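You operate a simulated robot arm through the tools that you are given. There is no shell and no other tool.

The job below is to be done with a simulated two-armed robot. You get a single attempt, and the scene is never put back.

## Task
Adjust the scale to the 200 g weight from the open desk drawer.
Fine: zero it empty first; shut the drawer, leave the weight on the pan; the display must read 200 g.

It is judged by the outcome, as a careful person would: the job done as asked, and still so three seconds after it is handed in. It fails if anything else is knocked over, pushed out of place, dropped, spilled or broken.

## Robot
Two 7-joint arms with fingered hands on one trunk that stands fixed in place. Base frame: the origin is at the foot of the trunk, x ahead of it, y to its left, z up; the work surface is at about z = 565. Readings come in mm, degrees, newtons and seconds.
The left shoulder is at [60, 177, 825], the right one opposite. With the tool pointing down near the work surface each hand reaches from about 440 to 960 mm from the base axis, measured 20 degrees to its own side. Payload 4 kg a hand.
The tool frame of a hand sits at the grasp point between the pads (the TCP): z along the fingers, y along the line on which they close. The tips reach 37 mm beyond it. The gripper opens to 124 mm; its body begins 43 mm behind the TCP. The gripper is a hand of 3 fingers: y runs from the thumb to the fingers, the wrist lies at [-15, -108, -202] in the tool frame, and closing takes about 1.5 s.
Orientation is told as [roll, pitch, yaw] about the base's x, y, z axes, in that order, counted from this pose: with the fingers straight down and the wrist toward the robot, the tool's x, y and z point along [0, 1, 0], [1, 0, 0] and [0, 0, -1] of the base frame.

## Interface
- The arms move only by the tool jog_arm. It takes "left_commands", "right_commands" or both (then of equal length, played together; a hand with none holds still); each is a list of rows, each a list of 7 numbers: the shift along the tool's x, y, z in units of 250 mm (1.0 is 250 mm), then the turn, a rotation vector about the tool's x, y, z in units of 60 degrees (1.0 is 60 degrees), then the gripper command, from -1 (shut) to 1 (fully open), values between in proportion. In form: [[x, y, z, ax, ay, az, fingers], ...]. A call has 1 to 20 rows; each row is the pose to reach, as a shift and turn from the pose commanded when the call began, along the tool's axes at that moment. A call with a number of a shift or a turn outside -1 to 1 is refused whole. A row lasts 0.2 s, in which the tool goes at most 50 mm and 8.6 degrees; a call with a longer step from one row to the next is refused whole, and so is a gripper value outside its range. Where a pose cannot be reached the arm comes as near as it can. A force on the tool above 40 N (or 10 N above the force at the start of the call, whichever is more), or a blocked arm, ends the call early, and 0.2 s more pass. The fingers move at their own pace (about 72 mm/s each) and stop on an object; they squeeze with about 28 N. The grip force told is the motor's: it shows also when the fingers shut on nothing. Time passes only in rows, and 0.2 s behind the last, so rows that repeat a pose let the fingers close. It gives the time, the measured TCP pose, the force on the tool (base axes), the opening and the grip force at its end, in the units of the frame above (readings bear some noise), with the torque about the TCP (base axes, N m) and any sound that the robot's microphone picked up, and new pictures: "pictures" is both (left out), scene, wrist or none (wrist: the cameras of the hands that moved).
- Cameras (640 x 400 px; columns grow to the right, rows downward): "scene" is now at [33.2, -37.7, 1458.2]; the picture's right is [-0.50, -0.87, 0.00], its down [-0.70, 0.40, -0.59] and it looks along [0.51, -0.29, -0.81] (base axes); focal length 290 px, centre (320, 200). "left" rides on the left gripper at [-64, -76, -137] in its tool frame; the picture's right is [-0.84, -0.26, 0.48], its down [0.48, -0.76, 0.43] and it looks along [0.26, 0.60, 0.76] (tool axes); focal length 256 px, centre (320, 200). "right" rides on the right gripper at [64, -76, -137] in its tool frame; the picture's right is [-0.84, 0.26, -0.48], its down [-0.48, -0.76, 0.43] and it looks along [-0.26, 0.60, 0.76] (tool axes); focal length 256 px, centre (320, 200). There is no depth. A picture from a camera that has moved, and an enlarged one, comes with that camera's place and axes in the base frame and with its lens.
- lift_body(by): slides the trunk up (or, below 0, down) by that many mm; the arms and the scene camera ride with it, the base frame stays. It gives what a move gives, with no picture.
- set_grasp(shape, hand): the hand has 3 fingers and takes this shape, open, in about a second: jaw (thumb against the fingers, like two jaws); tri (thumb and two fingers); tip (a fingertip pinch); poke (one finger out to press); point (the index stretched); flat (the hand flat); cup (the hand cupped); fist (a fist). The gripper value then closes the fingers along that shape, each until it touches; the sizes above hold for jaw. It gives what a move gives, with no picture.
- turn_head(pan, tilt): turns the head with the scene camera to pan (to the left, within 86 degrees either way) and tilt (down, from -29 to 69), counted from straight ahead of the robot. It gives what a move gives, and a new picture of the scene camera.
- enlarge(camera, box): a new picture of the part [left, top, right, bottom] of that camera's present view, enlarged. It takes no simulated time.
- hand_in(): hands the job in; it is judged then, once.

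Nothing tells you positions but the pictures and the camera data. Unless the task says otherwise, let go and move clear before handing in.

The tools are called after "Call:" as a command line: name --argument value ..., lists and objects as JSON in quotes. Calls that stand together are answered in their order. jog_arm: Moves the arms, as the interface text tells. Its arguments: {"type":"object","properties":{"left_commands":{"type":"array"},"right_commands":{"type":"array"},"pictures":{"type":"string","enum":["both","scene","wrist","none"]}},"required":[]} The other tools are called the same way: lift_body (by) moves the trunk up or down; set_grasp (shape, hand) gives the hand a shape; turn_head (pan, tilt) turns the head that bears the scene camera; enlarge (camera, box) takes an enlarged picture of a part of a camera's view; hand_in () hands the job in.

At the start:

```text
time_s: 0.0
left_position: [610.6, -46.8, 1059.5]
left_orientation: [0.1, 0.0, 0.0]
left_force: [-0.2, -0.7, 0.0]
left_moment: [-0.01, -0.02, -0.04]
left_gripper_width: 123.6
left_gripper_force: 0.0
left_shape: jaw
right_position: [463.2, -482.1, 1055.7]
right_orientation: [-0.1, 0.1, 0.0]
right_force: [-0.2, 0.1, -0.3]
right_moment: [-0.01, 0.0, 0.0]
right_gripper_width: 123.8
right_gripper_force: 0.0
right_shape: jaw
trunk travel left (down, up): [-350.0, 240.0]
head pan, tilt (commanded): [-29.8, 54.1]
```

scene: 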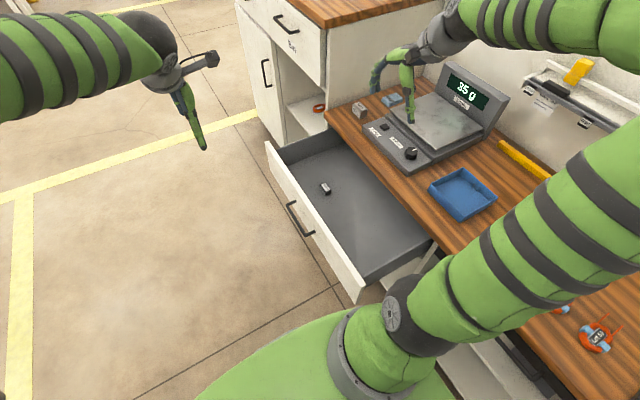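
right: 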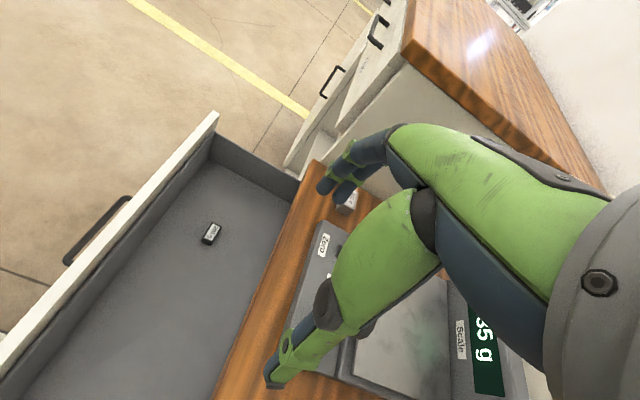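
left: 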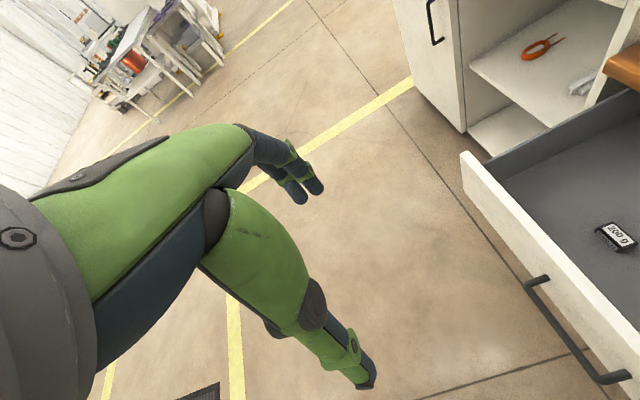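

I see an open drawer with a small weight in it, and a scale on the desk reading about 35 g with a zero button and a knob. I'll take closer looks at the scale and the weight first.

Call:
enlarge --camera "scene" --box '[340, 50, 520, 180]'

Call:
enlarge --camera "scene" --box '[260, 120, 440, 300]'

Call:
enlarge --camera "left" --box '[540, 180, 640, 280]'

Call:
enlarge --camera "right" --box '[180, 180, 500, 400]'

```text
3.08 times, centred on (430, 115) of scene
camera zoom: at [33.2, -37.7, 1458.2], right [-0.5, -0.87, 0.0], down [-0.7, 0.4, -0.59], along [0.51, -0.29, -0.81], focal length 894 px, centre (-18, 462)
```

zoom: 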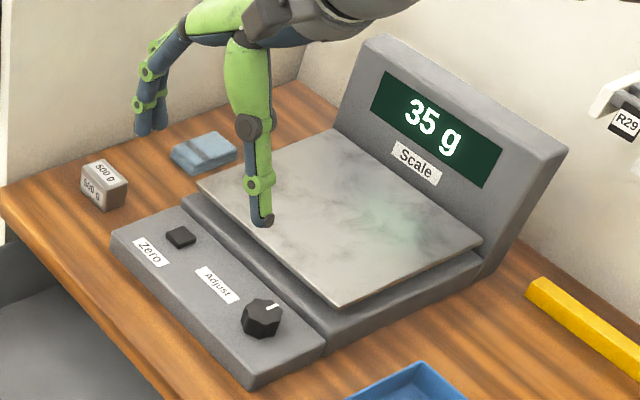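

```text
2.22 times, centred on (350, 210) of scene
camera zoom: at [33.2, -37.7, 1458.2], right [-0.5, -0.87, 0.0], down [-0.7, 0.4, -0.59], along [0.51, -0.29, -0.81], focal length 646 px, centre (253, 178)
```

zoom: 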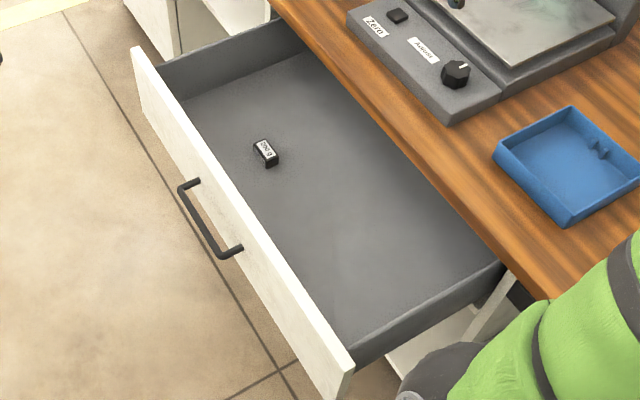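

```text
4.00 times, centred on (590, 230) of left
camera zoom: at [535.6, -109.1, 1197.5], right [-0.26, -0.84, -0.48], down [-0.76, 0.48, -0.43], along [0.6, 0.26, -0.76], focal length 1024 px, centre (-760, 80)
```

zoom: 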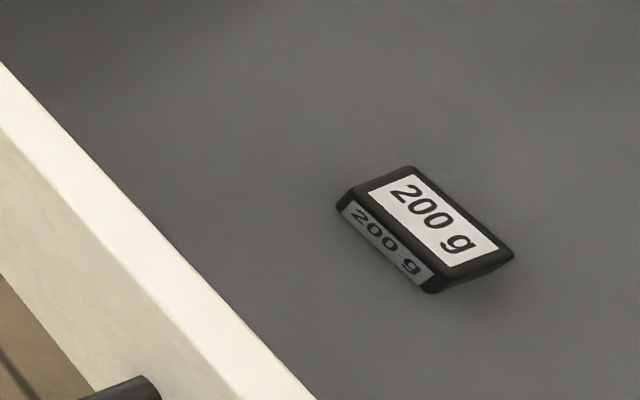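

```text
1.82 times, centred on (340, 290) of right
camera zoom: at [386.7, -420.1, 1190.7], right [0.26, -0.84, 0.48], down [-0.76, -0.48, -0.43], along [0.6, -0.26, -0.76], focal length 465 px, centre (284, 36)
```

zoom: 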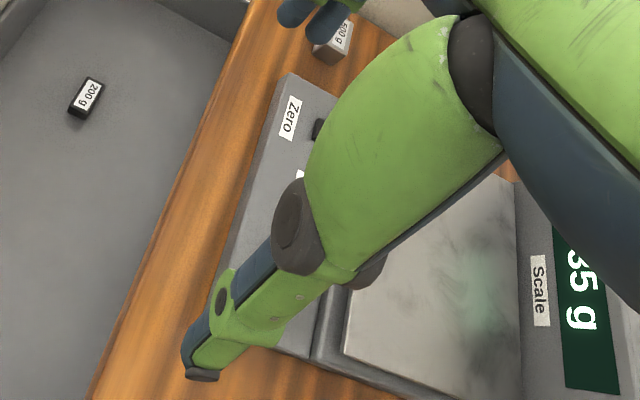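

The drawer, which opens toward +y, holds the 200 g weight near [618, -398, 588]. The scale panel is near z≈773 on the desk to my right. I'll zoom in for precise positions, then raise the trunk to get a second viewpoint.

Call:
enlarge --camera "scene" --box '[350, 110, 430, 170]'

Call:
enlarge --camera "scene" --box '[300, 165, 360, 205]'

Call:
lift_body --by 150

Call:
turn_head --pan -35 --tilt 54.1

```text
6.67 times, centred on (390, 140) of scene
camera zoom: at [33.2, -37.7, 1458.2], right [-0.5, -0.87, 0.0], down [-0.7, 0.4, -0.59], along [0.51, -0.29, -0.81], focal length 1937 px, centre (-147, 600)
```

zoom: 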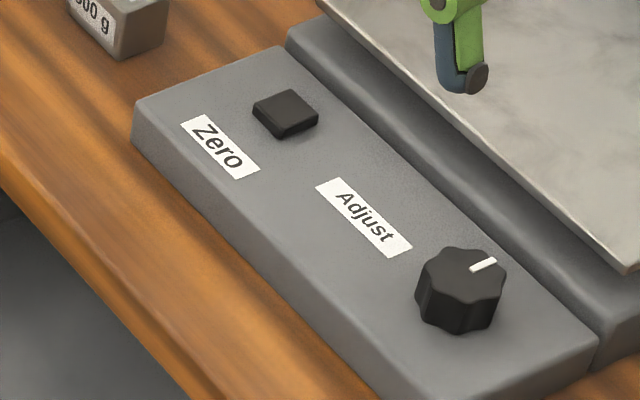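

```text
10.00 times, centred on (330, 185) of scene
camera zoom: at [33.2, -37.7, 1458.2], right [-0.5, -0.87, 0.0], down [-0.7, 0.4, -0.59], along [0.51, -0.29, -0.81], focal length 2905 px, centre (220, 350)
```

zoom: 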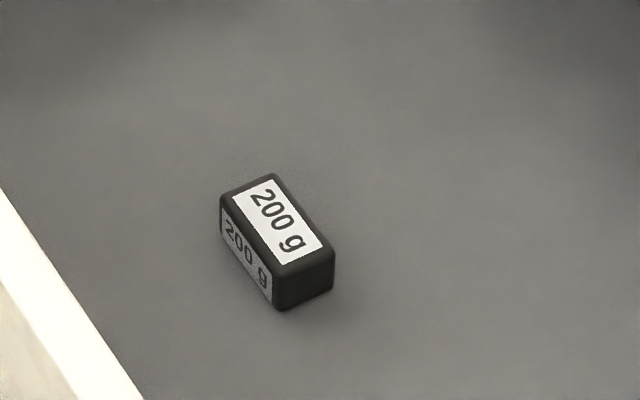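

```text
time_s: 1.8
left_position: [609.9, -46.6, 1210.2]
left_orientation: [0.0, 0.0, -0.1]
left_force: [-0.4, 0.1, 0.5]
left_moment: [0.01, 0.01, -0.01]
left_gripper_width: 123.9
left_gripper_force: 0.0
left_shape: jaw
right_position: [463.5, -483.1, 1204.5]
right_orientation: [-0.1, 0.0, 0.0]
right_force: [0.2, -0.2, 0.2]
right_moment: [-0.01, 0.04, 0.0]
right_gripper_width: 123.6
right_gripper_force: 0.0
right_shape: jaw
trunk travel left (down, up): [-500.0, 90.0]
head pan, tilt (commanded): [-29.8, 54.1]
```

```text
time_s: 2.4
left_position: [610.2, -45.6, 1210.8]
left_orientation: [0.0, 0.0, -0.1]
left_force: [0.3, 0.1, -0.4]
left_moment: [-0.01, 0.0, -0.02]
left_gripper_width: 123.6
left_gripper_force: 0.0
left_shape: jaw
right_position: [463.8, -482.2, 1205.0]
right_orientation: [0.1, 0.0, 0.0]
right_force: [-0.5, -0.4, 0.2]
right_moment: [0.01, 0.0, -0.03]
right_gripper_width: 123.7
right_gripper_force: 0.0
right_shape: jaw
trunk travel left (down, up): [-500.0, 90.0]
head pan, tilt (commanded): [-35.0, 54.1]
camera scene: at [29.7, -43.2, 1608.2], right [-0.57, -0.82, 0.0], down [-0.66, 0.46, -0.59], along [0.48, -0.34, -0.81], focal length 290 px, centre (320, 200)
```

scene: 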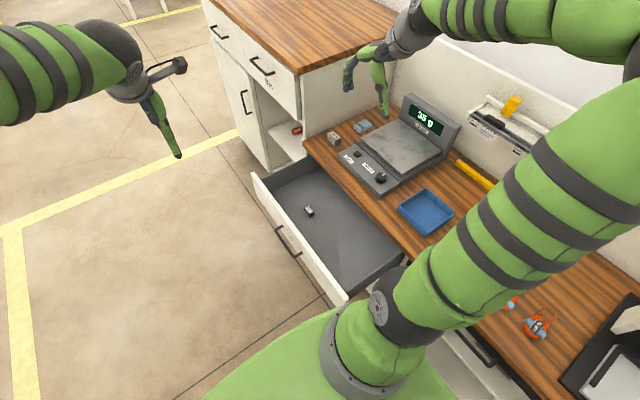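

With the trunk raised 150 mm I have a second viewpoint. I'll zoom on the same features to triangulate them.

Call:
enlarge --camera "scene" --box '[325, 120, 405, 200]'

Call:
enlarge --camera "scene" --box '[280, 190, 340, 230]'

Call:
enlarge --camera "scene" --box '[310, 80, 480, 200]'

Call:
enlarge --camera "scene" --box '[240, 150, 420, 310]'

```text
5.00 times, centred on (365, 160) of scene
camera zoom: at [29.7, -43.2, 1608.2], right [-0.57, -0.82, 0.0], down [-0.66, 0.46, -0.59], along [0.48, -0.34, -0.81], focal length 1452 px, centre (95, 400)
```

zoom: 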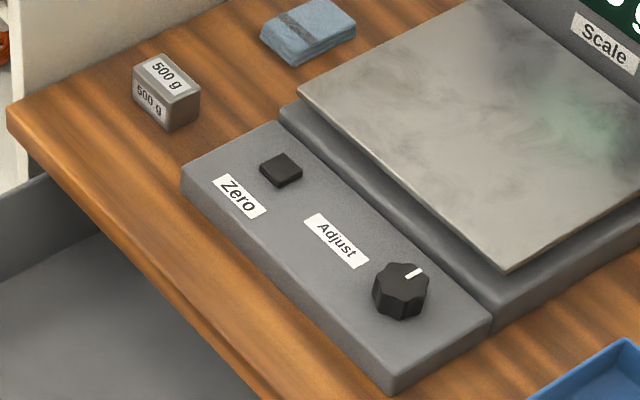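

```text
10.00 times, centred on (310, 210) of scene
camera zoom: at [29.7, -43.2, 1608.2], right [-0.57, -0.82, 0.0], down [-0.66, 0.46, -0.59], along [0.48, -0.34, -0.81], focal length 2905 px, centre (420, 100)
```

zoom: 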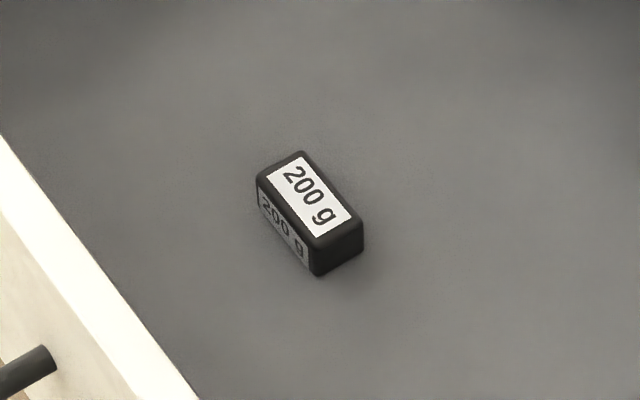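

```text
3.33 times, centred on (395, 140) of scene
camera zoom: at [29.7, -43.2, 1608.2], right [-0.57, -0.82, 0.0], down [-0.66, 0.46, -0.59], along [0.48, -0.34, -0.81], focal length 968 px, centre (70, 400)
```

zoom: 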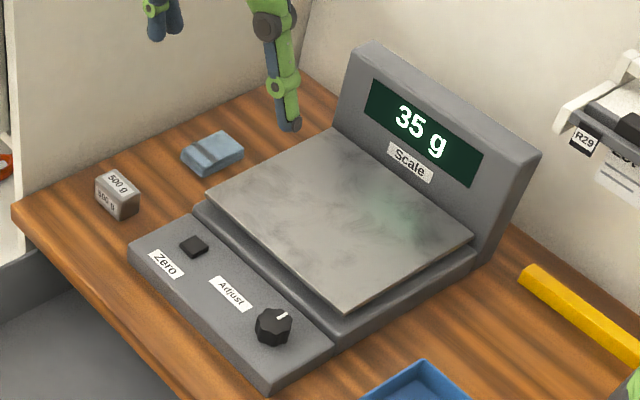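

```text
2.50 times, centred on (330, 230) of scene
camera zoom: at [29.7, -43.2, 1608.2], right [-0.57, -0.82, 0.0], down [-0.66, 0.46, -0.59], along [0.48, -0.34, -0.81], focal length 726 px, centre (295, 125)
```

zoom: 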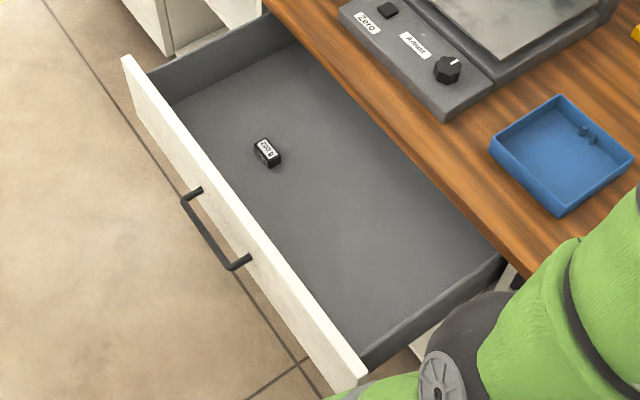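

The triangulated positions are:
- **Zero button top:** about [629, -646, 773]
- **Knob top:** about [472, -628, 794]
- **Pan:** x 454–696, y -720 to -945
- **Weight:** centre about [606, -390], z 586–611
- **Drawer front:** y≈-262

Next I'll shape the right hand for poking and see where its fingertip sits.

Call:
set_grasp --shape "poke" --hand "right"

Call:
enlarge --camera "right" --box '[0, 0, 640, 400]'

Call:
enlarge --camera "scene" --box '[320, 0, 480, 120]'

```text
time_s: 3.3
left_position: [610.2, -47.3, 1210.4]
left_orientation: [0.0, 0.0, 0.0]
left_force: [-0.3, -0.5, 0.2]
left_moment: [0.01, 0.02, -0.05]
left_gripper_width: 123.6
left_gripper_force: 0.1
left_shape: jaw
right_position: [463.9, -483.2, 1205.0]
right_orientation: [0.0, 0.0, -0.1]
right_force: [-0.3, 0.8, 0.4]
right_moment: [0.01, -0.01, 0.03]
right_gripper_width: 0.1
right_gripper_force: 0.1
right_shape: poke
trunk travel left (down, up): [-500.0, 90.0]
head pan, tilt (commanded): [-35.0, 54.1]
```

```text
1.00 times, centred on (320, 200) of right (not enlarged: the box is as wide or as high as the picture)
camera zoom: at [386.7, -420.1, 1340.7], right [0.26, -0.84, 0.48], down [-0.76, -0.48, -0.43], along [0.6, -0.26, -0.76], focal length 256 px, centre (320, 200)
```

zoom: 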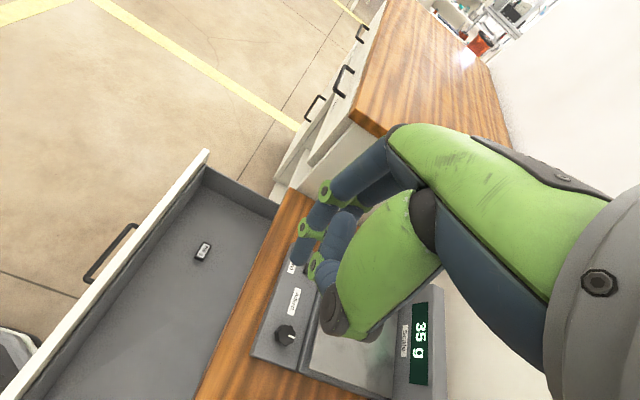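

```text
3.33 times, centred on (400, 60) of scene
camera zoom: at [29.7, -43.3, 1608.2], right [-0.57, -0.82, 0.0], down [-0.66, 0.46, -0.59], along [0.48, -0.34, -0.81], focal length 968 px, centre (53, 667)
```

zoom: 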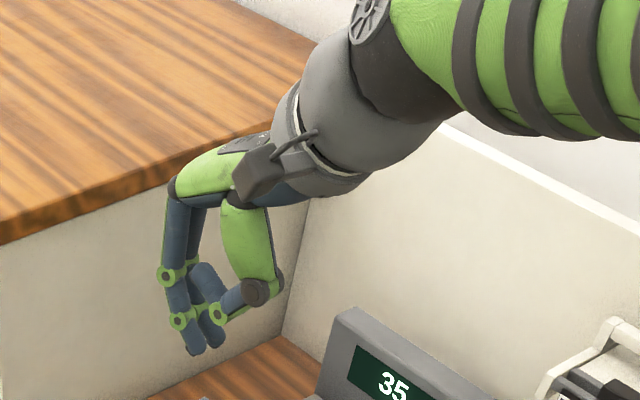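

The poke finger's tip appears to lie on the tool axis, about 37 mm beyond the TCP. I'll zoom in to check how far the other fingers hang down.

Call:
enlarge --camera "right" --box '[260, 150, 420, 350]'

Call:
enlarge --camera "scene" --box '[350, 50, 400, 100]'

Call:
enlarge --camera "left" --box '[320, 0, 640, 400]'

```text
2.00 times, centred on (340, 250) of right
camera zoom: at [386.7, -420.1, 1340.7], right [0.26, -0.84, 0.48], down [-0.76, -0.48, -0.43], along [0.6, -0.26, -0.76], focal length 512 px, centre (280, 100)
```

zoom: 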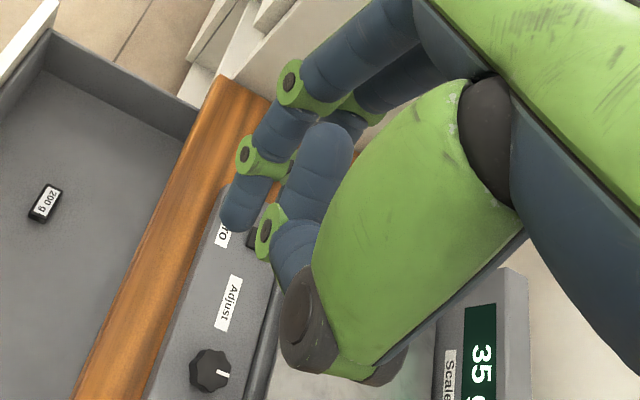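

```text
8.00 times, centred on (375, 75) of scene
camera zoom: at [29.7, -43.3, 1608.2], right [-0.57, -0.82, 0.0], down [-0.66, 0.46, -0.59], along [0.48, -0.34, -0.81], focal length 2324 px, centre (-120, 1200)
```

zoom: 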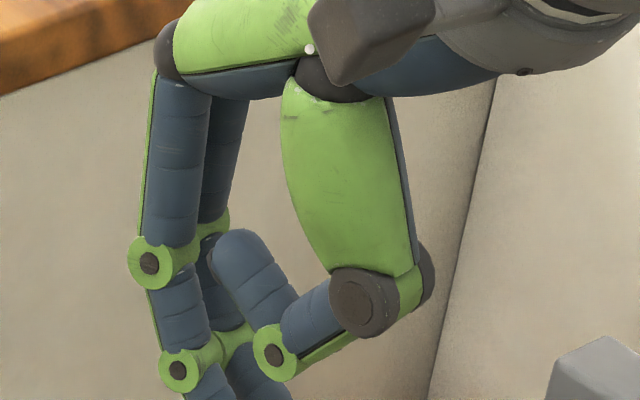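

```text
1.00 times, centred on (480, 200) of left (not enlarged: the box is as wide or as high as the picture)
camera zoom: at [535.6, -109.2, 1347.4], right [-0.26, -0.84, -0.48], down [-0.76, 0.48, -0.43], along [0.6, 0.26, -0.76], focal length 256 px, centre (160, 200)
```

zoom: 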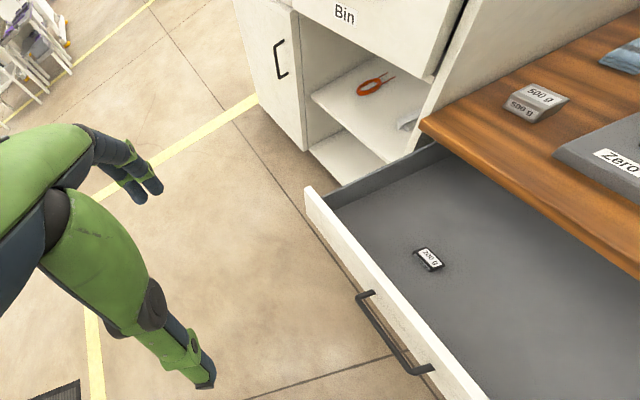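

I'll look at the lower part of the poke hand to compare the two fingertips.

Call:
enlarge --camera "scene" --box '[345, 70, 395, 100]'

Call:
enlarge --camera "right" --box '[290, 200, 370, 280]'

```text
12.80 times, centred on (370, 85) of scene
camera zoom: at [29.7, -43.3, 1608.2], right [-0.57, -0.82, 0.0], down [-0.66, 0.46, -0.59], along [0.48, -0.34, -0.81], focal length 3718 px, centre (-320, 1672)
```

zoom: 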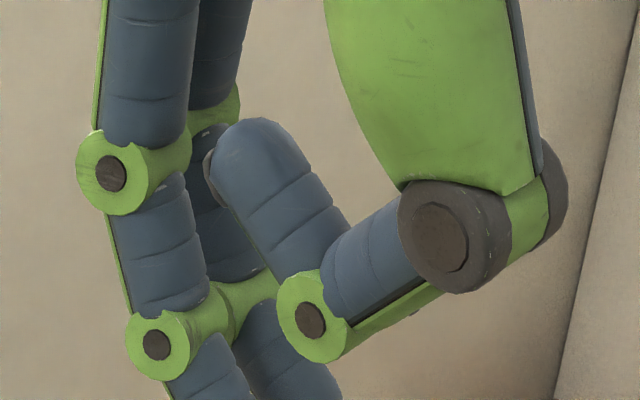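

```text
5.00 times, centred on (330, 240) of right
camera zoom: at [386.7, -420.1, 1340.7], right [0.26, -0.84, 0.48], down [-0.76, -0.48, -0.43], along [0.6, -0.26, -0.76], focal length 1280 px, centre (270, 0)
```

zoom: 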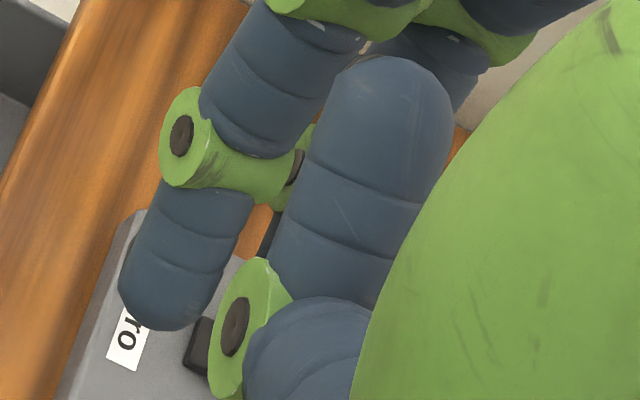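

The poke shape leaves two fingers low with the thumb curled. I'll move to a hover above the Zero button and check the finger geometry there.

Call:
jog_arm --right_commands '[[-0.08, 0.08, 0.125, 0, 0, 0, 1], [-0.163, 0.165, 0.25, 0, 0, 0, 1], [-0.245, 0.248, 0.375, 0, 0, 0, 1], [-0.326, 0.331, 0.5, 0, 0, 0, 1], [-0.408, 0.414, 0.625, 0, 0, 0, 1], [-0.489, 0.497, 0.75, 0, 0, 0, 1], [-0.571, 0.579, 0.875, 0, 0, 0, 1], [-0.652, 0.662, 1.0, 0, 0, 0, 1], [-0.652, 0.662, 1.0, 0, 0, 0, 1]]' --pictures "both"

Call:
enlarge --camera "scene" --box '[310, 80, 430, 180]'

```text
time_s: 5.3
left_position: [609.6, -46.8, 1209.9]
left_orientation: [0.0, 0.0, 0.0]
left_force: [-0.1, 0.9, 0.5]
left_moment: [-0.03, 0.01, 0.0]
left_gripper_width: 123.6
left_gripper_force: 0.0
left_shape: jaw
right_position: [627.2, -646.3, 956.4]
right_orientation: [0.0, -0.1, 0.0]
right_force: [0.0, -0.9, 0.3]
right_moment: [0.0, -0.01, -0.03]
right_gripper_width: 0.0
right_gripper_force: 0.1
right_shape: poke
trunk travel left (down, up): [-500.0, 90.0]
head pan, tilt (commanded): [-35.0, 54.1]
camera scene: at [29.3, -42.8, 1608.3], right [-0.57, -0.82, 0.0], down [-0.66, 0.46, -0.59], along [0.48, -0.34, -0.81], focal length 290 px, centre (320, 200)
camera right: at [551.3, -583.3, 1091.6], right [0.26, -0.84, 0.48], down [-0.76, -0.48, -0.43], along [0.6, -0.26, -0.76], focal length 256 px, centre (320, 200)
```

scene: 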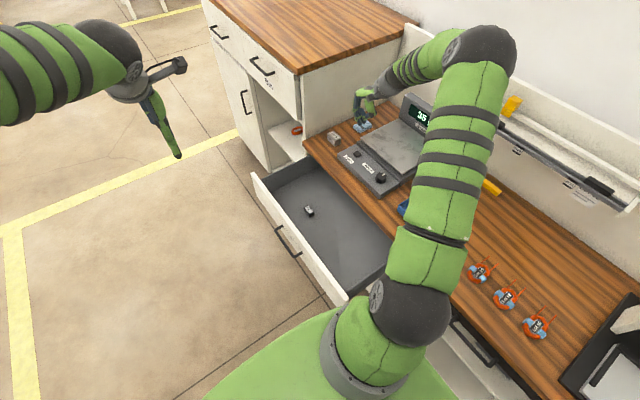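
right: 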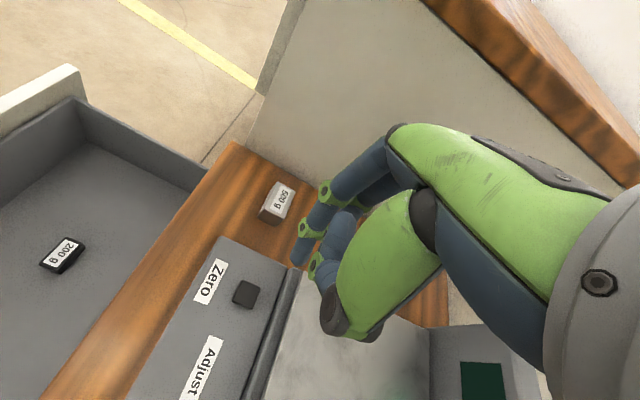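

```text
4.00 times, centred on (370, 130) of scene
camera zoom: at [29.3, -42.8, 1608.3], right [-0.57, -0.82, 0.0], down [-0.66, 0.46, -0.59], along [0.48, -0.34, -0.81], focal length 1162 px, centre (120, 480)
```

zoom: 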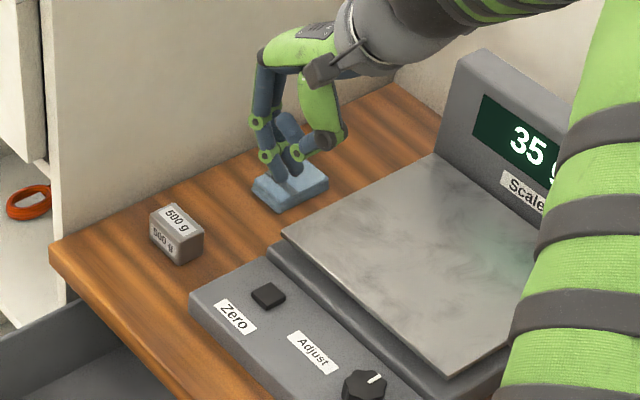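

Two fingers look equally extended here. I'll command the gripper shut in this shape and see how the hand changes.

Call:
jog_arm --right_commands '[[0, 0, 0, 0, 0, 0, -1], [0, 0, 0, 0, 0, 0, -1], [0, 0, 0, 0, 0, 0, -1], [0, 0, 0, 0, 0, 0, -1], [0, 0, 0, 0, 0, 0, -1], [0, 0, 0, 0, 0, 0, -1]]' --pictures "wrist"

Call:
enlarge --camera "scene" --box '[340, 80, 410, 140]'

```text
time_s: 6.7
left_position: [609.8, -45.4, 1209.9]
left_orientation: [0.0, 0.0, 0.0]
left_force: [1.0, 0.2, 0.0]
left_moment: [-0.01, 0.01, 0.0]
left_gripper_width: 123.5
left_gripper_force: 0.1
left_shape: jaw
right_position: [628.4, -645.1, 955.5]
right_orientation: [0.0, 0.0, 0.0]
right_force: [0.0, 0.4, -0.3]
right_moment: [0.01, -0.02, -0.01]
right_gripper_width: 0.0
right_gripper_force: 0.2
right_shape: poke
trunk travel left (down, up): [-500.0, 90.0]
head pan, tilt (commanded): [-35.0, 54.1]
camera right: at [551.4, -583.6, 1091.3], right [0.26, -0.84, 0.48], down [-0.76, -0.48, -0.43], along [0.6, -0.26, -0.76], focal length 256 px, centre (320, 200)
```

right: 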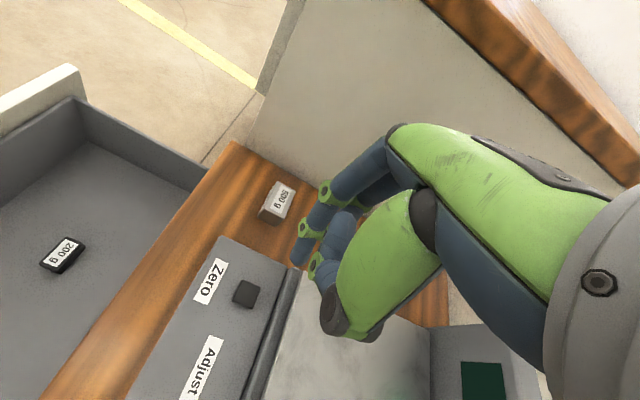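

```text
6.67 times, centred on (375, 110) of scene
camera zoom: at [29.7, -43.3, 1608.2], right [-0.57, -0.82, 0.0], down [-0.66, 0.46, -0.59], along [0.48, -0.34, -0.81], focal length 1937 px, centre (-47, 800)
```

zoom: 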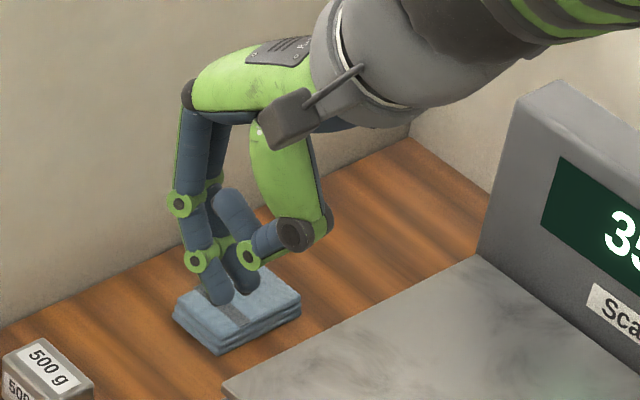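

The near fingertip is close to the tool axis (offset about [-4, +3, -39]) and the second finger sits about 20 mm beyond it toward -y. I'll tilt the hand 12° so the near finger is lowest, and descend to about 15 mm above the button.

Call:
jog_arm --right_commands '[[0.005, 0.005, 0.1, 0, -0.05, 0, -1], [0.01, 0.01, 0.25, 0, -0.1, 0, -1], [0.015, 0.015, 0.4, 0, -0.15, 0, -1], [0.02, 0.02, 0.52, 0, -0.2, 0, -1], [0.02, 0.02, 0.52, 0, -0.2, 0, -1]]' --pictures "both"

Call:
enlarge --camera "scene" --box '[330, 100, 430, 180]'

Call:
enlarge --camera "right" --box '[230, 200, 350, 320]'

```text
time_s: 7.9
left_position: [610.1, -47.2, 1210.1]
left_orientation: [0.0, 0.0, 0.0]
left_force: [-0.2, -0.1, 1.1]
left_moment: [-0.05, -0.04, -0.03]
left_gripper_width: 123.6
left_gripper_force: 0.0
left_shape: jaw
right_position: [633.9, -641.4, 824.4]
right_orientation: [-12.2, 0.0, -0.1]
right_force: [1.1, 1.3, 0.1]
right_moment: [0.02, 0.0, 0.0]
right_gripper_width: 0.0
right_gripper_force: 0.1
right_shape: poke
trunk travel left (down, up): [-500.0, 90.0]
head pan, tilt (commanded): [-35.0, 54.1]
camera scene: at [29.5, -43.3, 1608.3], right [-0.57, -0.82, 0.0], down [-0.66, 0.46, -0.59], along [0.48, -0.34, -0.81], focal length 290 px, centre (320, 200)
camera right: at [557.1, -552.4, 944.6], right [0.26, -0.72, 0.65], down [-0.76, -0.56, -0.32], along [0.6, -0.41, -0.69], focal length 256 px, centre (320, 200)
```

scene: 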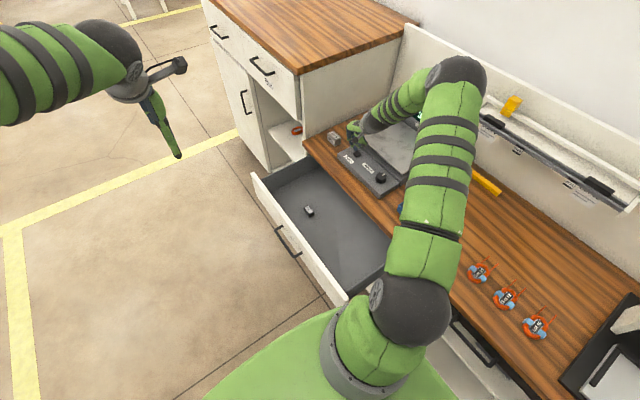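
right: 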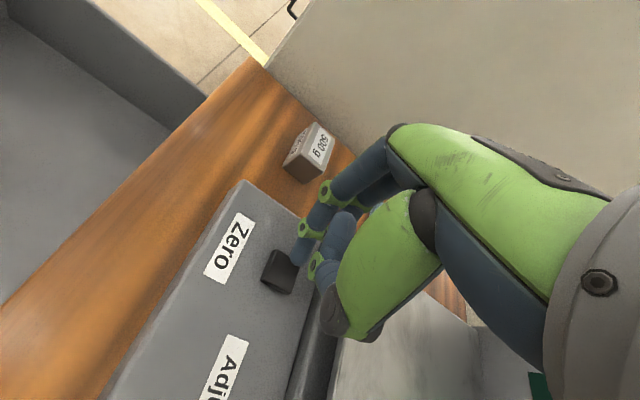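

```text
5.00 times, centred on (380, 140) of scene
camera zoom: at [29.5, -43.3, 1608.3], right [-0.57, -0.82, 0.0], down [-0.66, 0.46, -0.59], along [0.48, -0.34, -0.81], focal length 1452 px, centre (20, 500)
```

zoom: 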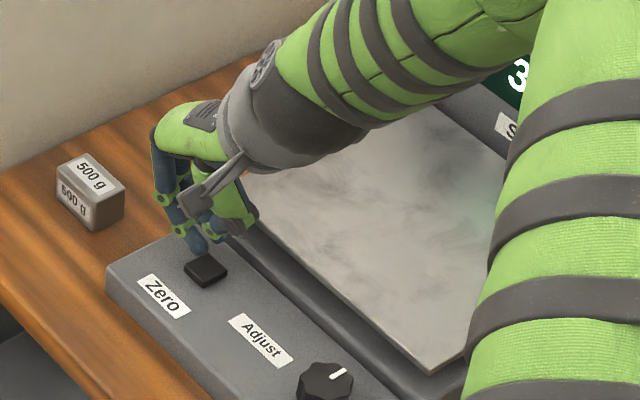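

```text
3.33 times, centred on (290, 260) of right
camera zoom: at [557.1, -552.4, 944.6], right [0.26, -0.72, 0.65], down [-0.76, -0.56, -0.32], along [0.6, -0.41, -0.69], focal length 853 px, centre (420, 0)
```

zoom: 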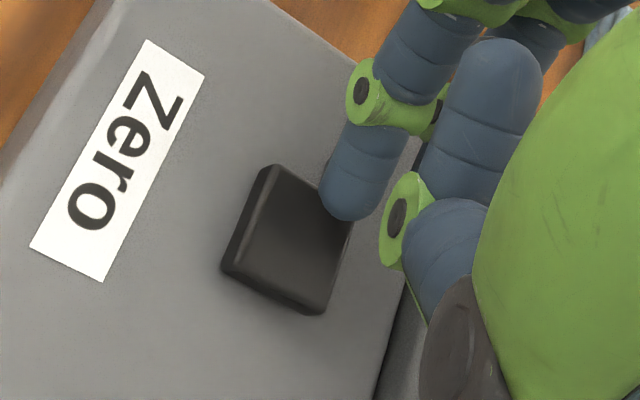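

The fingertip is about 14 mm above the button and roughly 6 mm too far in +x. I'll correct that and press down in small steps, watching force and sound.

Call:
jog_arm --right_commands '[[0, -0.024, 0, 0, 0, 0, -1], [0.0033, -0.024, 0.0157, 0, 0, 0, -1], [0.0067, -0.024, 0.0313, 0, 0, 0, -1], [0.0083, -0.024, 0.0391, 0, 0, 0, -1], [0.01, -0.024, 0.0469, 0, 0, 0, -1], [0.0116, -0.024, 0.0548, 0, 0, 0, -1], [0.0133, -0.024, 0.0626, 0, 0, 0, -1]]' --pictures "wrist"

Call:
enlarge --camera "right" --box '[230, 200, 350, 320]'

Call:
enlarge --camera "scene" --box '[330, 100, 430, 180]'

```text
time_s: 9.5
left_position: [609.6, -45.7, 1211.0]
left_orientation: [0.0, -0.1, 0.1]
left_force: [0.1, 0.4, 0.5]
left_moment: [0.0, 0.01, -0.01]
left_gripper_width: 123.7
left_gripper_force: 0.0
left_shape: jaw
right_position: [627.9, -640.2, 811.6]
right_orientation: [-12.1, -0.1, -0.1]
right_force: [-0.2, 2.8, 15.2]
right_moment: [0.15, 0.06, 0.03]
right_gripper_width: 0.0
right_gripper_force: 0.0
right_shape: poke
trunk travel left (down, up): [-500.0, 90.0]
head pan, tilt (commanded): [-35.0, 54.1]
heard: click
camera right: at [551.0, -550.7, 930.5], right [0.25, -0.72, 0.65], down [-0.76, -0.56, -0.33], along [0.6, -0.41, -0.69], focal length 256 px, centre (320, 200)
```

right: 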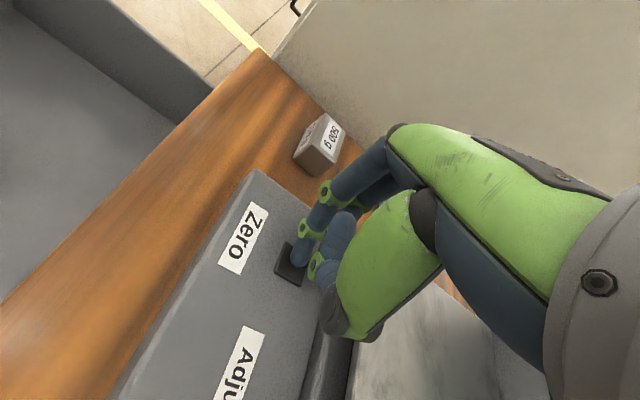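

```text
3.33 times, centred on (290, 260) of right
camera zoom: at [551.0, -550.7, 930.5], right [0.25, -0.72, 0.65], down [-0.76, -0.56, -0.33], along [0.6, -0.41, -0.69], focal length 853 px, centre (420, 0)
```

zoom: 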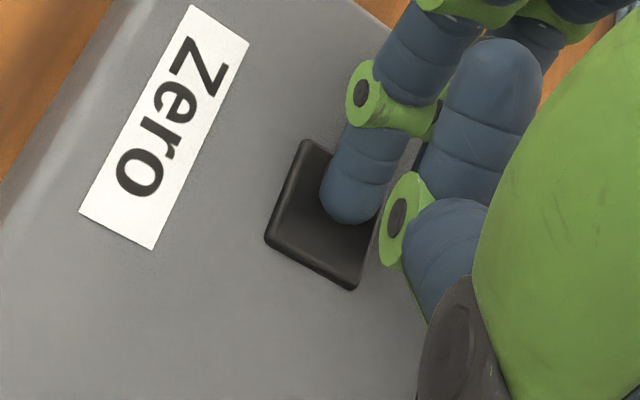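

```text
5.00 times, centred on (380, 140) of scene
camera zoom: at [28.5, -41.9, 1608.5], right [-0.57, -0.82, 0.0], down [-0.66, 0.46, -0.59], along [0.48, -0.34, -0.81], focal length 1452 px, centre (20, 500)
```

zoom: 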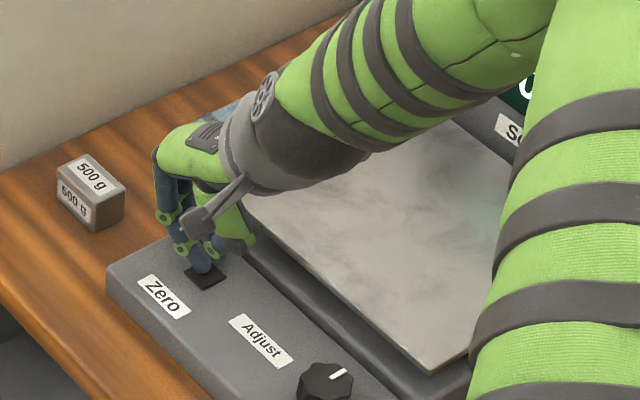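

A click was heard and the display appears to show 0. I'll retract upward and check the display.

Call:
jog_arm --right_commands '[[-0.0166, 0, -0.0782, 0, 0, 0, -1], [-0.05, 0, -0.235, 0, 0, 0, -1], [-0.0832, 0, -0.391, 0, 0, 0, -1], [-0.1165, 0, -0.5477, 0, 0, 0, -1], [-0.15, 0, -0.7, 0, 0, 0, -1], [-0.1664, 0, -0.7824, 0, 0, 0, -1]]' --pictures "scene"

Call:
enlarge --camera "scene" --box '[330, 70, 460, 170]'

Call:
enlarge --camera "right" --box '[200, 150, 640, 400]'

```text
time_s: 10.9
left_position: [610.7, -46.7, 1210.4]
left_orientation: [-0.1, 0.0, 0.0]
left_force: [0.6, 0.0, -0.7]
left_moment: [0.01, -0.03, -0.01]
left_gripper_width: 123.6
left_gripper_force: 0.0
left_shape: jaw
right_position: [627.0, -638.4, 1010.4]
right_orientation: [-11.9, 0.0, 0.0]
right_force: [0.0, -0.1, -0.3]
right_moment: [0.02, 0.0, -0.03]
right_gripper_width: 0.0
right_gripper_force: 0.0
right_shape: poke
trunk travel left (down, up): [-500.0, 90.0]
head pan, tilt (commanded): [-35.0, 54.1]
camera scene: at [29.6, -43.2, 1608.2], right [-0.57, -0.82, 0.0], down [-0.66, 0.46, -0.59], along [0.48, -0.34, -0.81], focal length 290 px, centre (320, 200)
```

scene: 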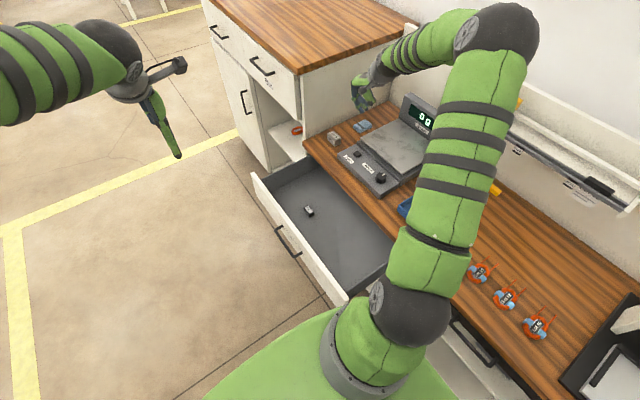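

```text
4.00 times, centred on (395, 120) of scene
camera zoom: at [29.6, -43.2, 1608.2], right [-0.57, -0.82, 0.0], down [-0.66, 0.46, -0.59], along [0.48, -0.34, -0.81], focal length 1162 px, centre (20, 520)
```

zoom: 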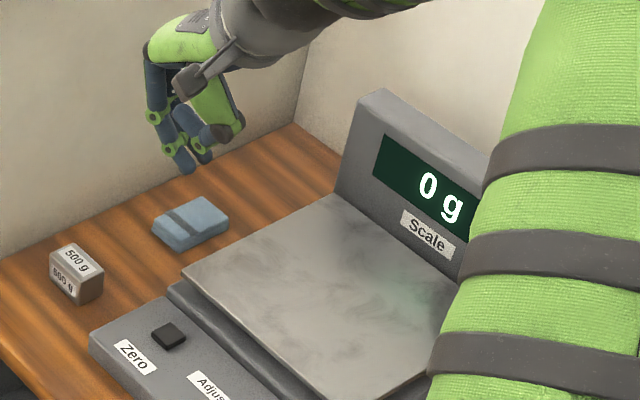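

```text
1.45 times, centred on (420, 275) of right
camera zoom: at [550.6, -549.8, 1129.8], right [0.26, -0.72, 0.65], down [-0.76, -0.56, -0.32], along [0.6, -0.41, -0.69], focal length 372 px, centre (174, 91)
```

zoom: 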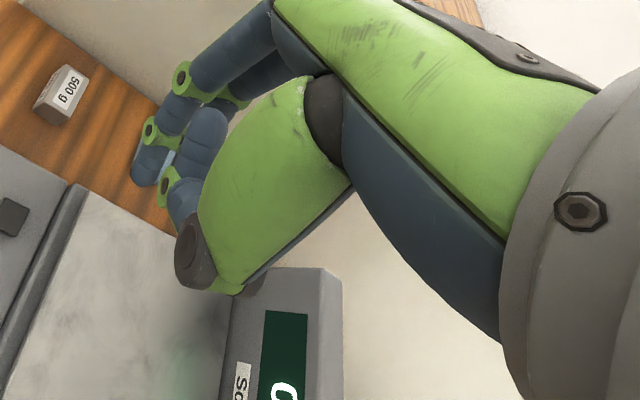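

The display reads 0 g with the pan empty. Next I'll swing the right hand over the drawer, level it, and switch to the jaw shape.

Call:
jog_arm --right_commands '[[0.158, -0.014, 0.007, 0, 0.033, 0, -1], [0.317, -0.028, 0.015, 0, 0.067, 0, -1], [0.475, -0.042, 0.022, 0, 0.1, 0, -1], [0.633, -0.056, 0.029, 0, 0.133, 0, -1], [0.792, -0.07, 0.037, 0, 0.167, 0, -1], [0.95, -0.084, 0.044, 0, 0.2, 0, -1], [0.95, -0.084, 0.044, 0, 0.2, 0, -1]]' --pictures "none"

Call:
set_grasp --shape "jaw" --hand "right"

Call:
jog_arm --right_commands '[[0, 0, 0, 0, 0, 0, 0.5], [0, 0, 0, 0, 0, 0, 0.5], [0, 0, 0, 0, 0, 0, 0.5]]' --pictures "both"

```text
time_s: 12.5
left_position: [610.8, -46.4, 1209.5]
left_orientation: [0.0, -0.1, 0.0]
left_force: [-0.4, 0.4, -0.2]
left_moment: [0.0, 0.01, -0.01]
left_gripper_width: 123.7
left_gripper_force: 0.0
left_shape: jaw
right_position: [606.4, -411.4, 949.2]
right_orientation: [0.0, 0.0, 0.0]
right_force: [0.0, -0.5, -0.2]
right_moment: [-0.02, 0.01, -0.01]
right_gripper_width: 0.0
right_gripper_force: 0.1
right_shape: poke
trunk travel left (down, up): [-500.0, 90.0]
head pan, tilt (commanded): [-35.0, 54.1]
```

```text
time_s: 13.4
left_position: [610.7, -47.5, 1209.9]
left_orientation: [-0.1, 0.0, 0.0]
left_force: [-0.1, -0.1, 0.2]
left_moment: [-0.02, 0.05, 0.0]
left_gripper_width: 123.5
left_gripper_force: 0.0
left_shape: jaw
right_position: [606.1, -410.3, 950.1]
right_orientation: [0.0, -0.1, 0.0]
right_force: [-0.5, 0.6, -0.7]
right_moment: [-0.01, 0.02, 0.01]
right_gripper_width: 124.1
right_gripper_force: 0.1
right_shape: jaw
trunk travel left (down, up): [-500.0, 90.0]
head pan, tilt (commanded): [-35.0, 54.1]
```

```text
time_s: 14.2
left_position: [610.8, -46.7, 1210.0]
left_orientation: [0.0, 0.0, 0.0]
left_force: [0.2, 0.2, -0.5]
left_moment: [0.0, -0.02, -0.01]
left_gripper_width: 123.7
left_gripper_force: 0.2
left_shape: jaw
right_position: [606.2, -412.1, 950.5]
right_orientation: [0.0, 0.0, 0.1]
right_force: [-1.2, -0.1, 0.1]
right_moment: [-0.02, -0.01, -0.01]
right_gripper_width: 93.4
right_gripper_force: 0.2
right_shape: jaw
trunk travel left (down, up): [-500.0, 90.0]
head pan, tilt (commanded): [-35.0, 54.1]
camera scene: at [29.7, -43.3, 1608.2], right [-0.57, -0.82, 0.0], down [-0.66, 0.46, -0.59], along [0.48, -0.34, -0.81], focal length 290 px, centre (320, 200)
camera right: at [529.4, -349.0, 1086.2], right [0.26, -0.84, 0.48], down [-0.76, -0.48, -0.43], along [0.6, -0.26, -0.76], focal length 256 px, centre (320, 200)
```

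scene: 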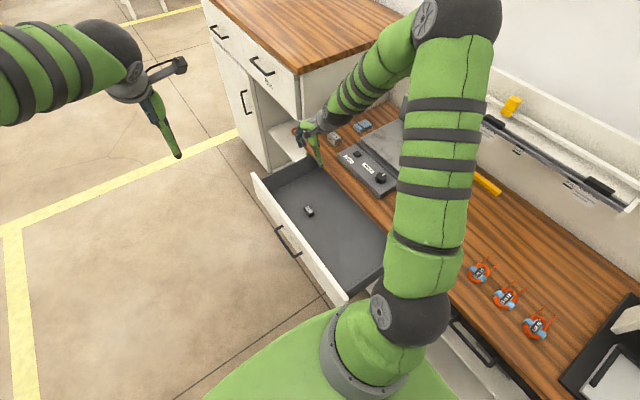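
right: 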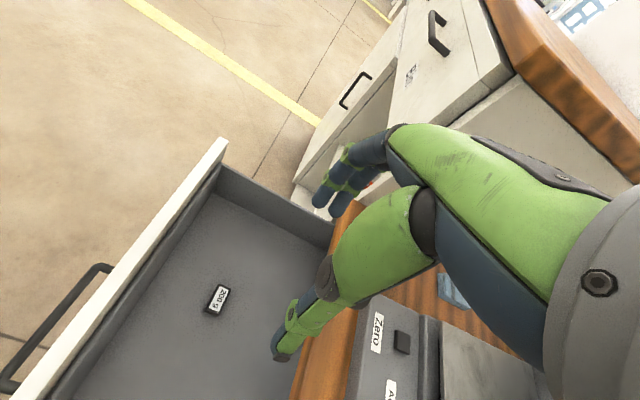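

The wrist view puts the weight near [613, -393]. I'll descend over it to about z=740 and look again.

Call:
jog_arm --right_commands '[[0.015, 0.004, 0.14, 0, 0, 0, 0.4], [0.03, 0.008, 0.28, 0, 0, 0, 0.4], [0.045, 0.012, 0.42, 0, 0, 0, 0.4], [0.06, 0.016, 0.56, 0, 0, 0, 0.4], [0.07, 0.02, 0.7, 0, 0, 0, 0.4], [0.074, 0.02, 0.84, 0, 0, 0, 0.4], [0.074, 0.02, 0.84, 0, 0, 0, 0.4]]' --pictures "both"

Call:
enlarge --camera "scene" --box '[270, 160, 350, 230]'

Call:
enlarge --camera "right" --box '[180, 140, 400, 400]'

```text
time_s: 15.8
left_position: [609.1, -46.4, 1209.8]
left_orientation: [0.1, 0.0, 0.0]
left_force: [0.3, 0.1, -0.5]
left_moment: [0.0, -0.02, 0.0]
left_gripper_width: 123.9
left_gripper_force: 0.0
left_shape: jaw
right_position: [610.7, -391.9, 737.7]
right_orientation: [0.0, 0.0, -0.1]
right_force: [0.1, 0.5, 0.1]
right_moment: [-0.03, 0.01, 0.02]
right_gripper_width: 87.1
right_gripper_force: 0.0
right_shape: jaw
trunk travel left (down, up): [-500.0, 90.0]
head pan, tilt (commanded): [-35.0, 54.1]
camera scene: at [29.6, -43.2, 1608.3], right [-0.57, -0.82, 0.0], down [-0.66, 0.46, -0.59], along [0.48, -0.34, -0.81], focal length 290 px, centre (320, 200)
camera right: at [535.3, -329.1, 874.1], right [0.26, -0.84, 0.48], down [-0.76, -0.48, -0.43], along [0.6, -0.26, -0.76], focal length 256 px, centre (320, 200)
```

scene: 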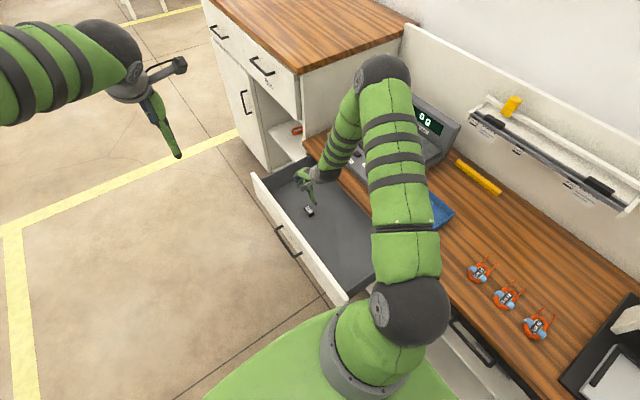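
right: 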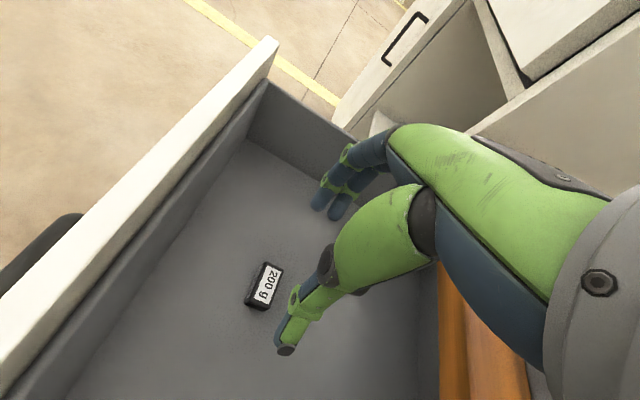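

```text
5.71 times, centred on (310, 195) of scene
camera zoom: at [29.6, -43.2, 1608.3], right [-0.57, -0.82, 0.0], down [-0.66, 0.46, -0.59], along [0.48, -0.34, -0.81], focal length 1660 px, centre (377, 229)
```

zoom: 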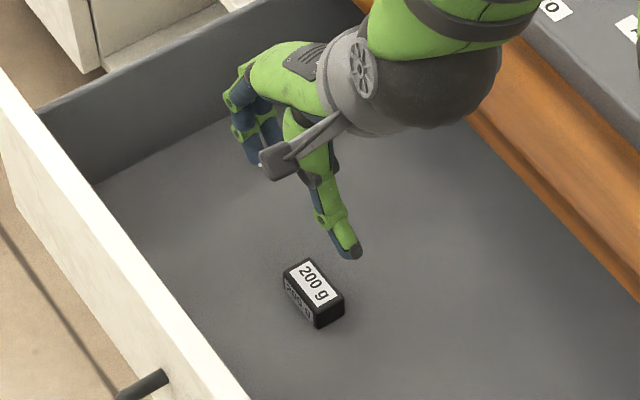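

```text
1.54 times, centred on (290, 270) of right
camera zoom: at [535.3, -329.1, 874.1], right [0.26, -0.84, 0.48], down [-0.76, -0.48, -0.43], along [0.6, -0.26, -0.76], focal length 394 px, centre (366, 92)
```

zoom: 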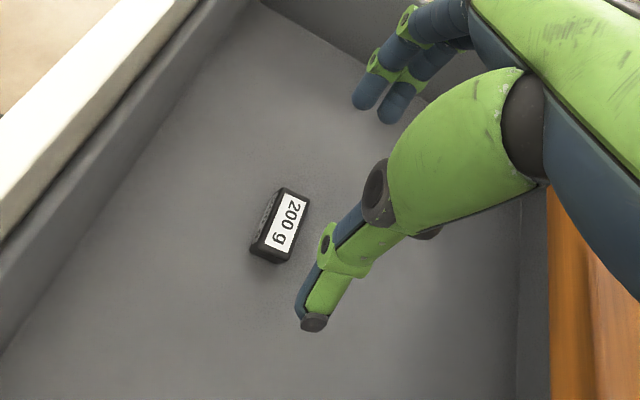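

The weight's top centre is near [614, -393] in the wrist view. I'll descend around it to z≈640, then check.

Call:
jog_arm --right_commands '[[-0.004, 0.013, 0.1, 0, 0, 0, 0.4], [-0.004, 0.013, 0.2, 0, 0, 0, 0.4], [-0.004, 0.013, 0.28, 0, 0, 0, 0.4], [-0.004, 0.013, 0.34, 0, 0, 0, 0.4], [-0.004, 0.013, 0.39, 0, 0, 0, 0.4], [-0.004, 0.013, 0.39, 0, 0, 0, 0.4]]' --pictures "wrist"

Call:
enlarge --camera "scene" --box '[280, 180, 340, 230]'

Call:
enlarge --camera "right" --box '[230, 170, 390, 370]'

```text
time_s: 17.2
left_position: [611.1, -46.2, 1210.4]
left_orientation: [0.0, 0.0, 0.0]
left_force: [-0.6, -0.1, 0.1]
left_moment: [0.01, -0.01, 0.02]
left_gripper_width: 123.7
left_gripper_force: 0.1
left_shape: jaw
right_position: [614.9, -392.5, 641.5]
right_orientation: [0.1, 0.0, 0.0]
right_force: [0.0, -0.4, 0.3]
right_moment: [-0.01, -0.02, -0.03]
right_gripper_width: 87.1
right_gripper_force: 0.2
right_shape: jaw
trunk travel left (down, up): [-500.0, 90.0]
head pan, tilt (commanded): [-35.0, 54.1]
camera right: at [538.4, -329.7, 776.9], right [0.26, -0.84, 0.48], down [-0.76, -0.48, -0.43], along [0.6, -0.26, -0.76], focal length 256 px, centre (320, 200)
```

right: 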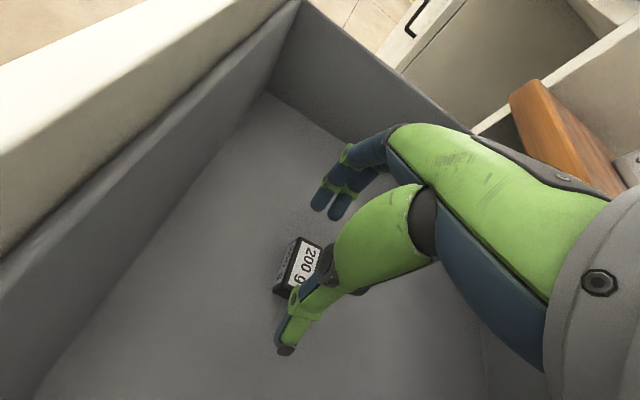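

```text
8.00 times, centred on (310, 205) of scene
camera zoom: at [29.7, -43.3, 1608.3], right [-0.57, -0.82, 0.0], down [-0.66, 0.46, -0.59], along [0.48, -0.34, -0.81], focal length 2324 px, centre (400, 160)
```

zoom: 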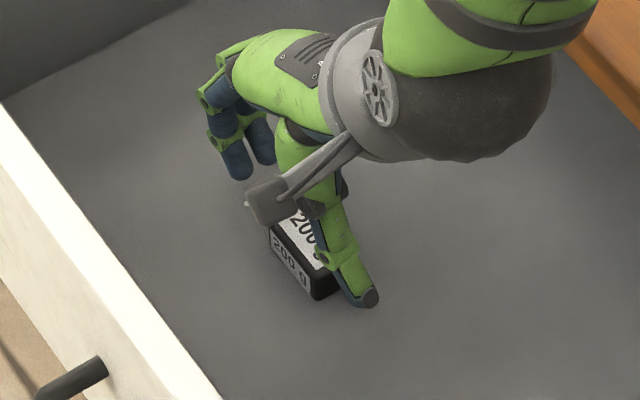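

```text
2.00 times, centred on (310, 270) of right
camera zoom: at [538.4, -329.7, 776.9], right [0.26, -0.84, 0.48], down [-0.76, -0.48, -0.43], along [0.6, -0.26, -0.76], focal length 512 px, centre (340, 60)
```

zoom: 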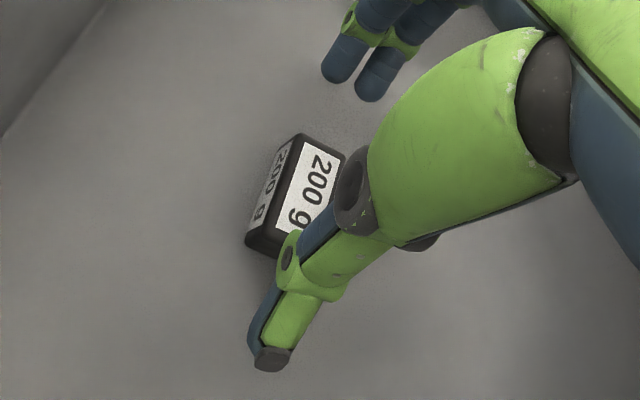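

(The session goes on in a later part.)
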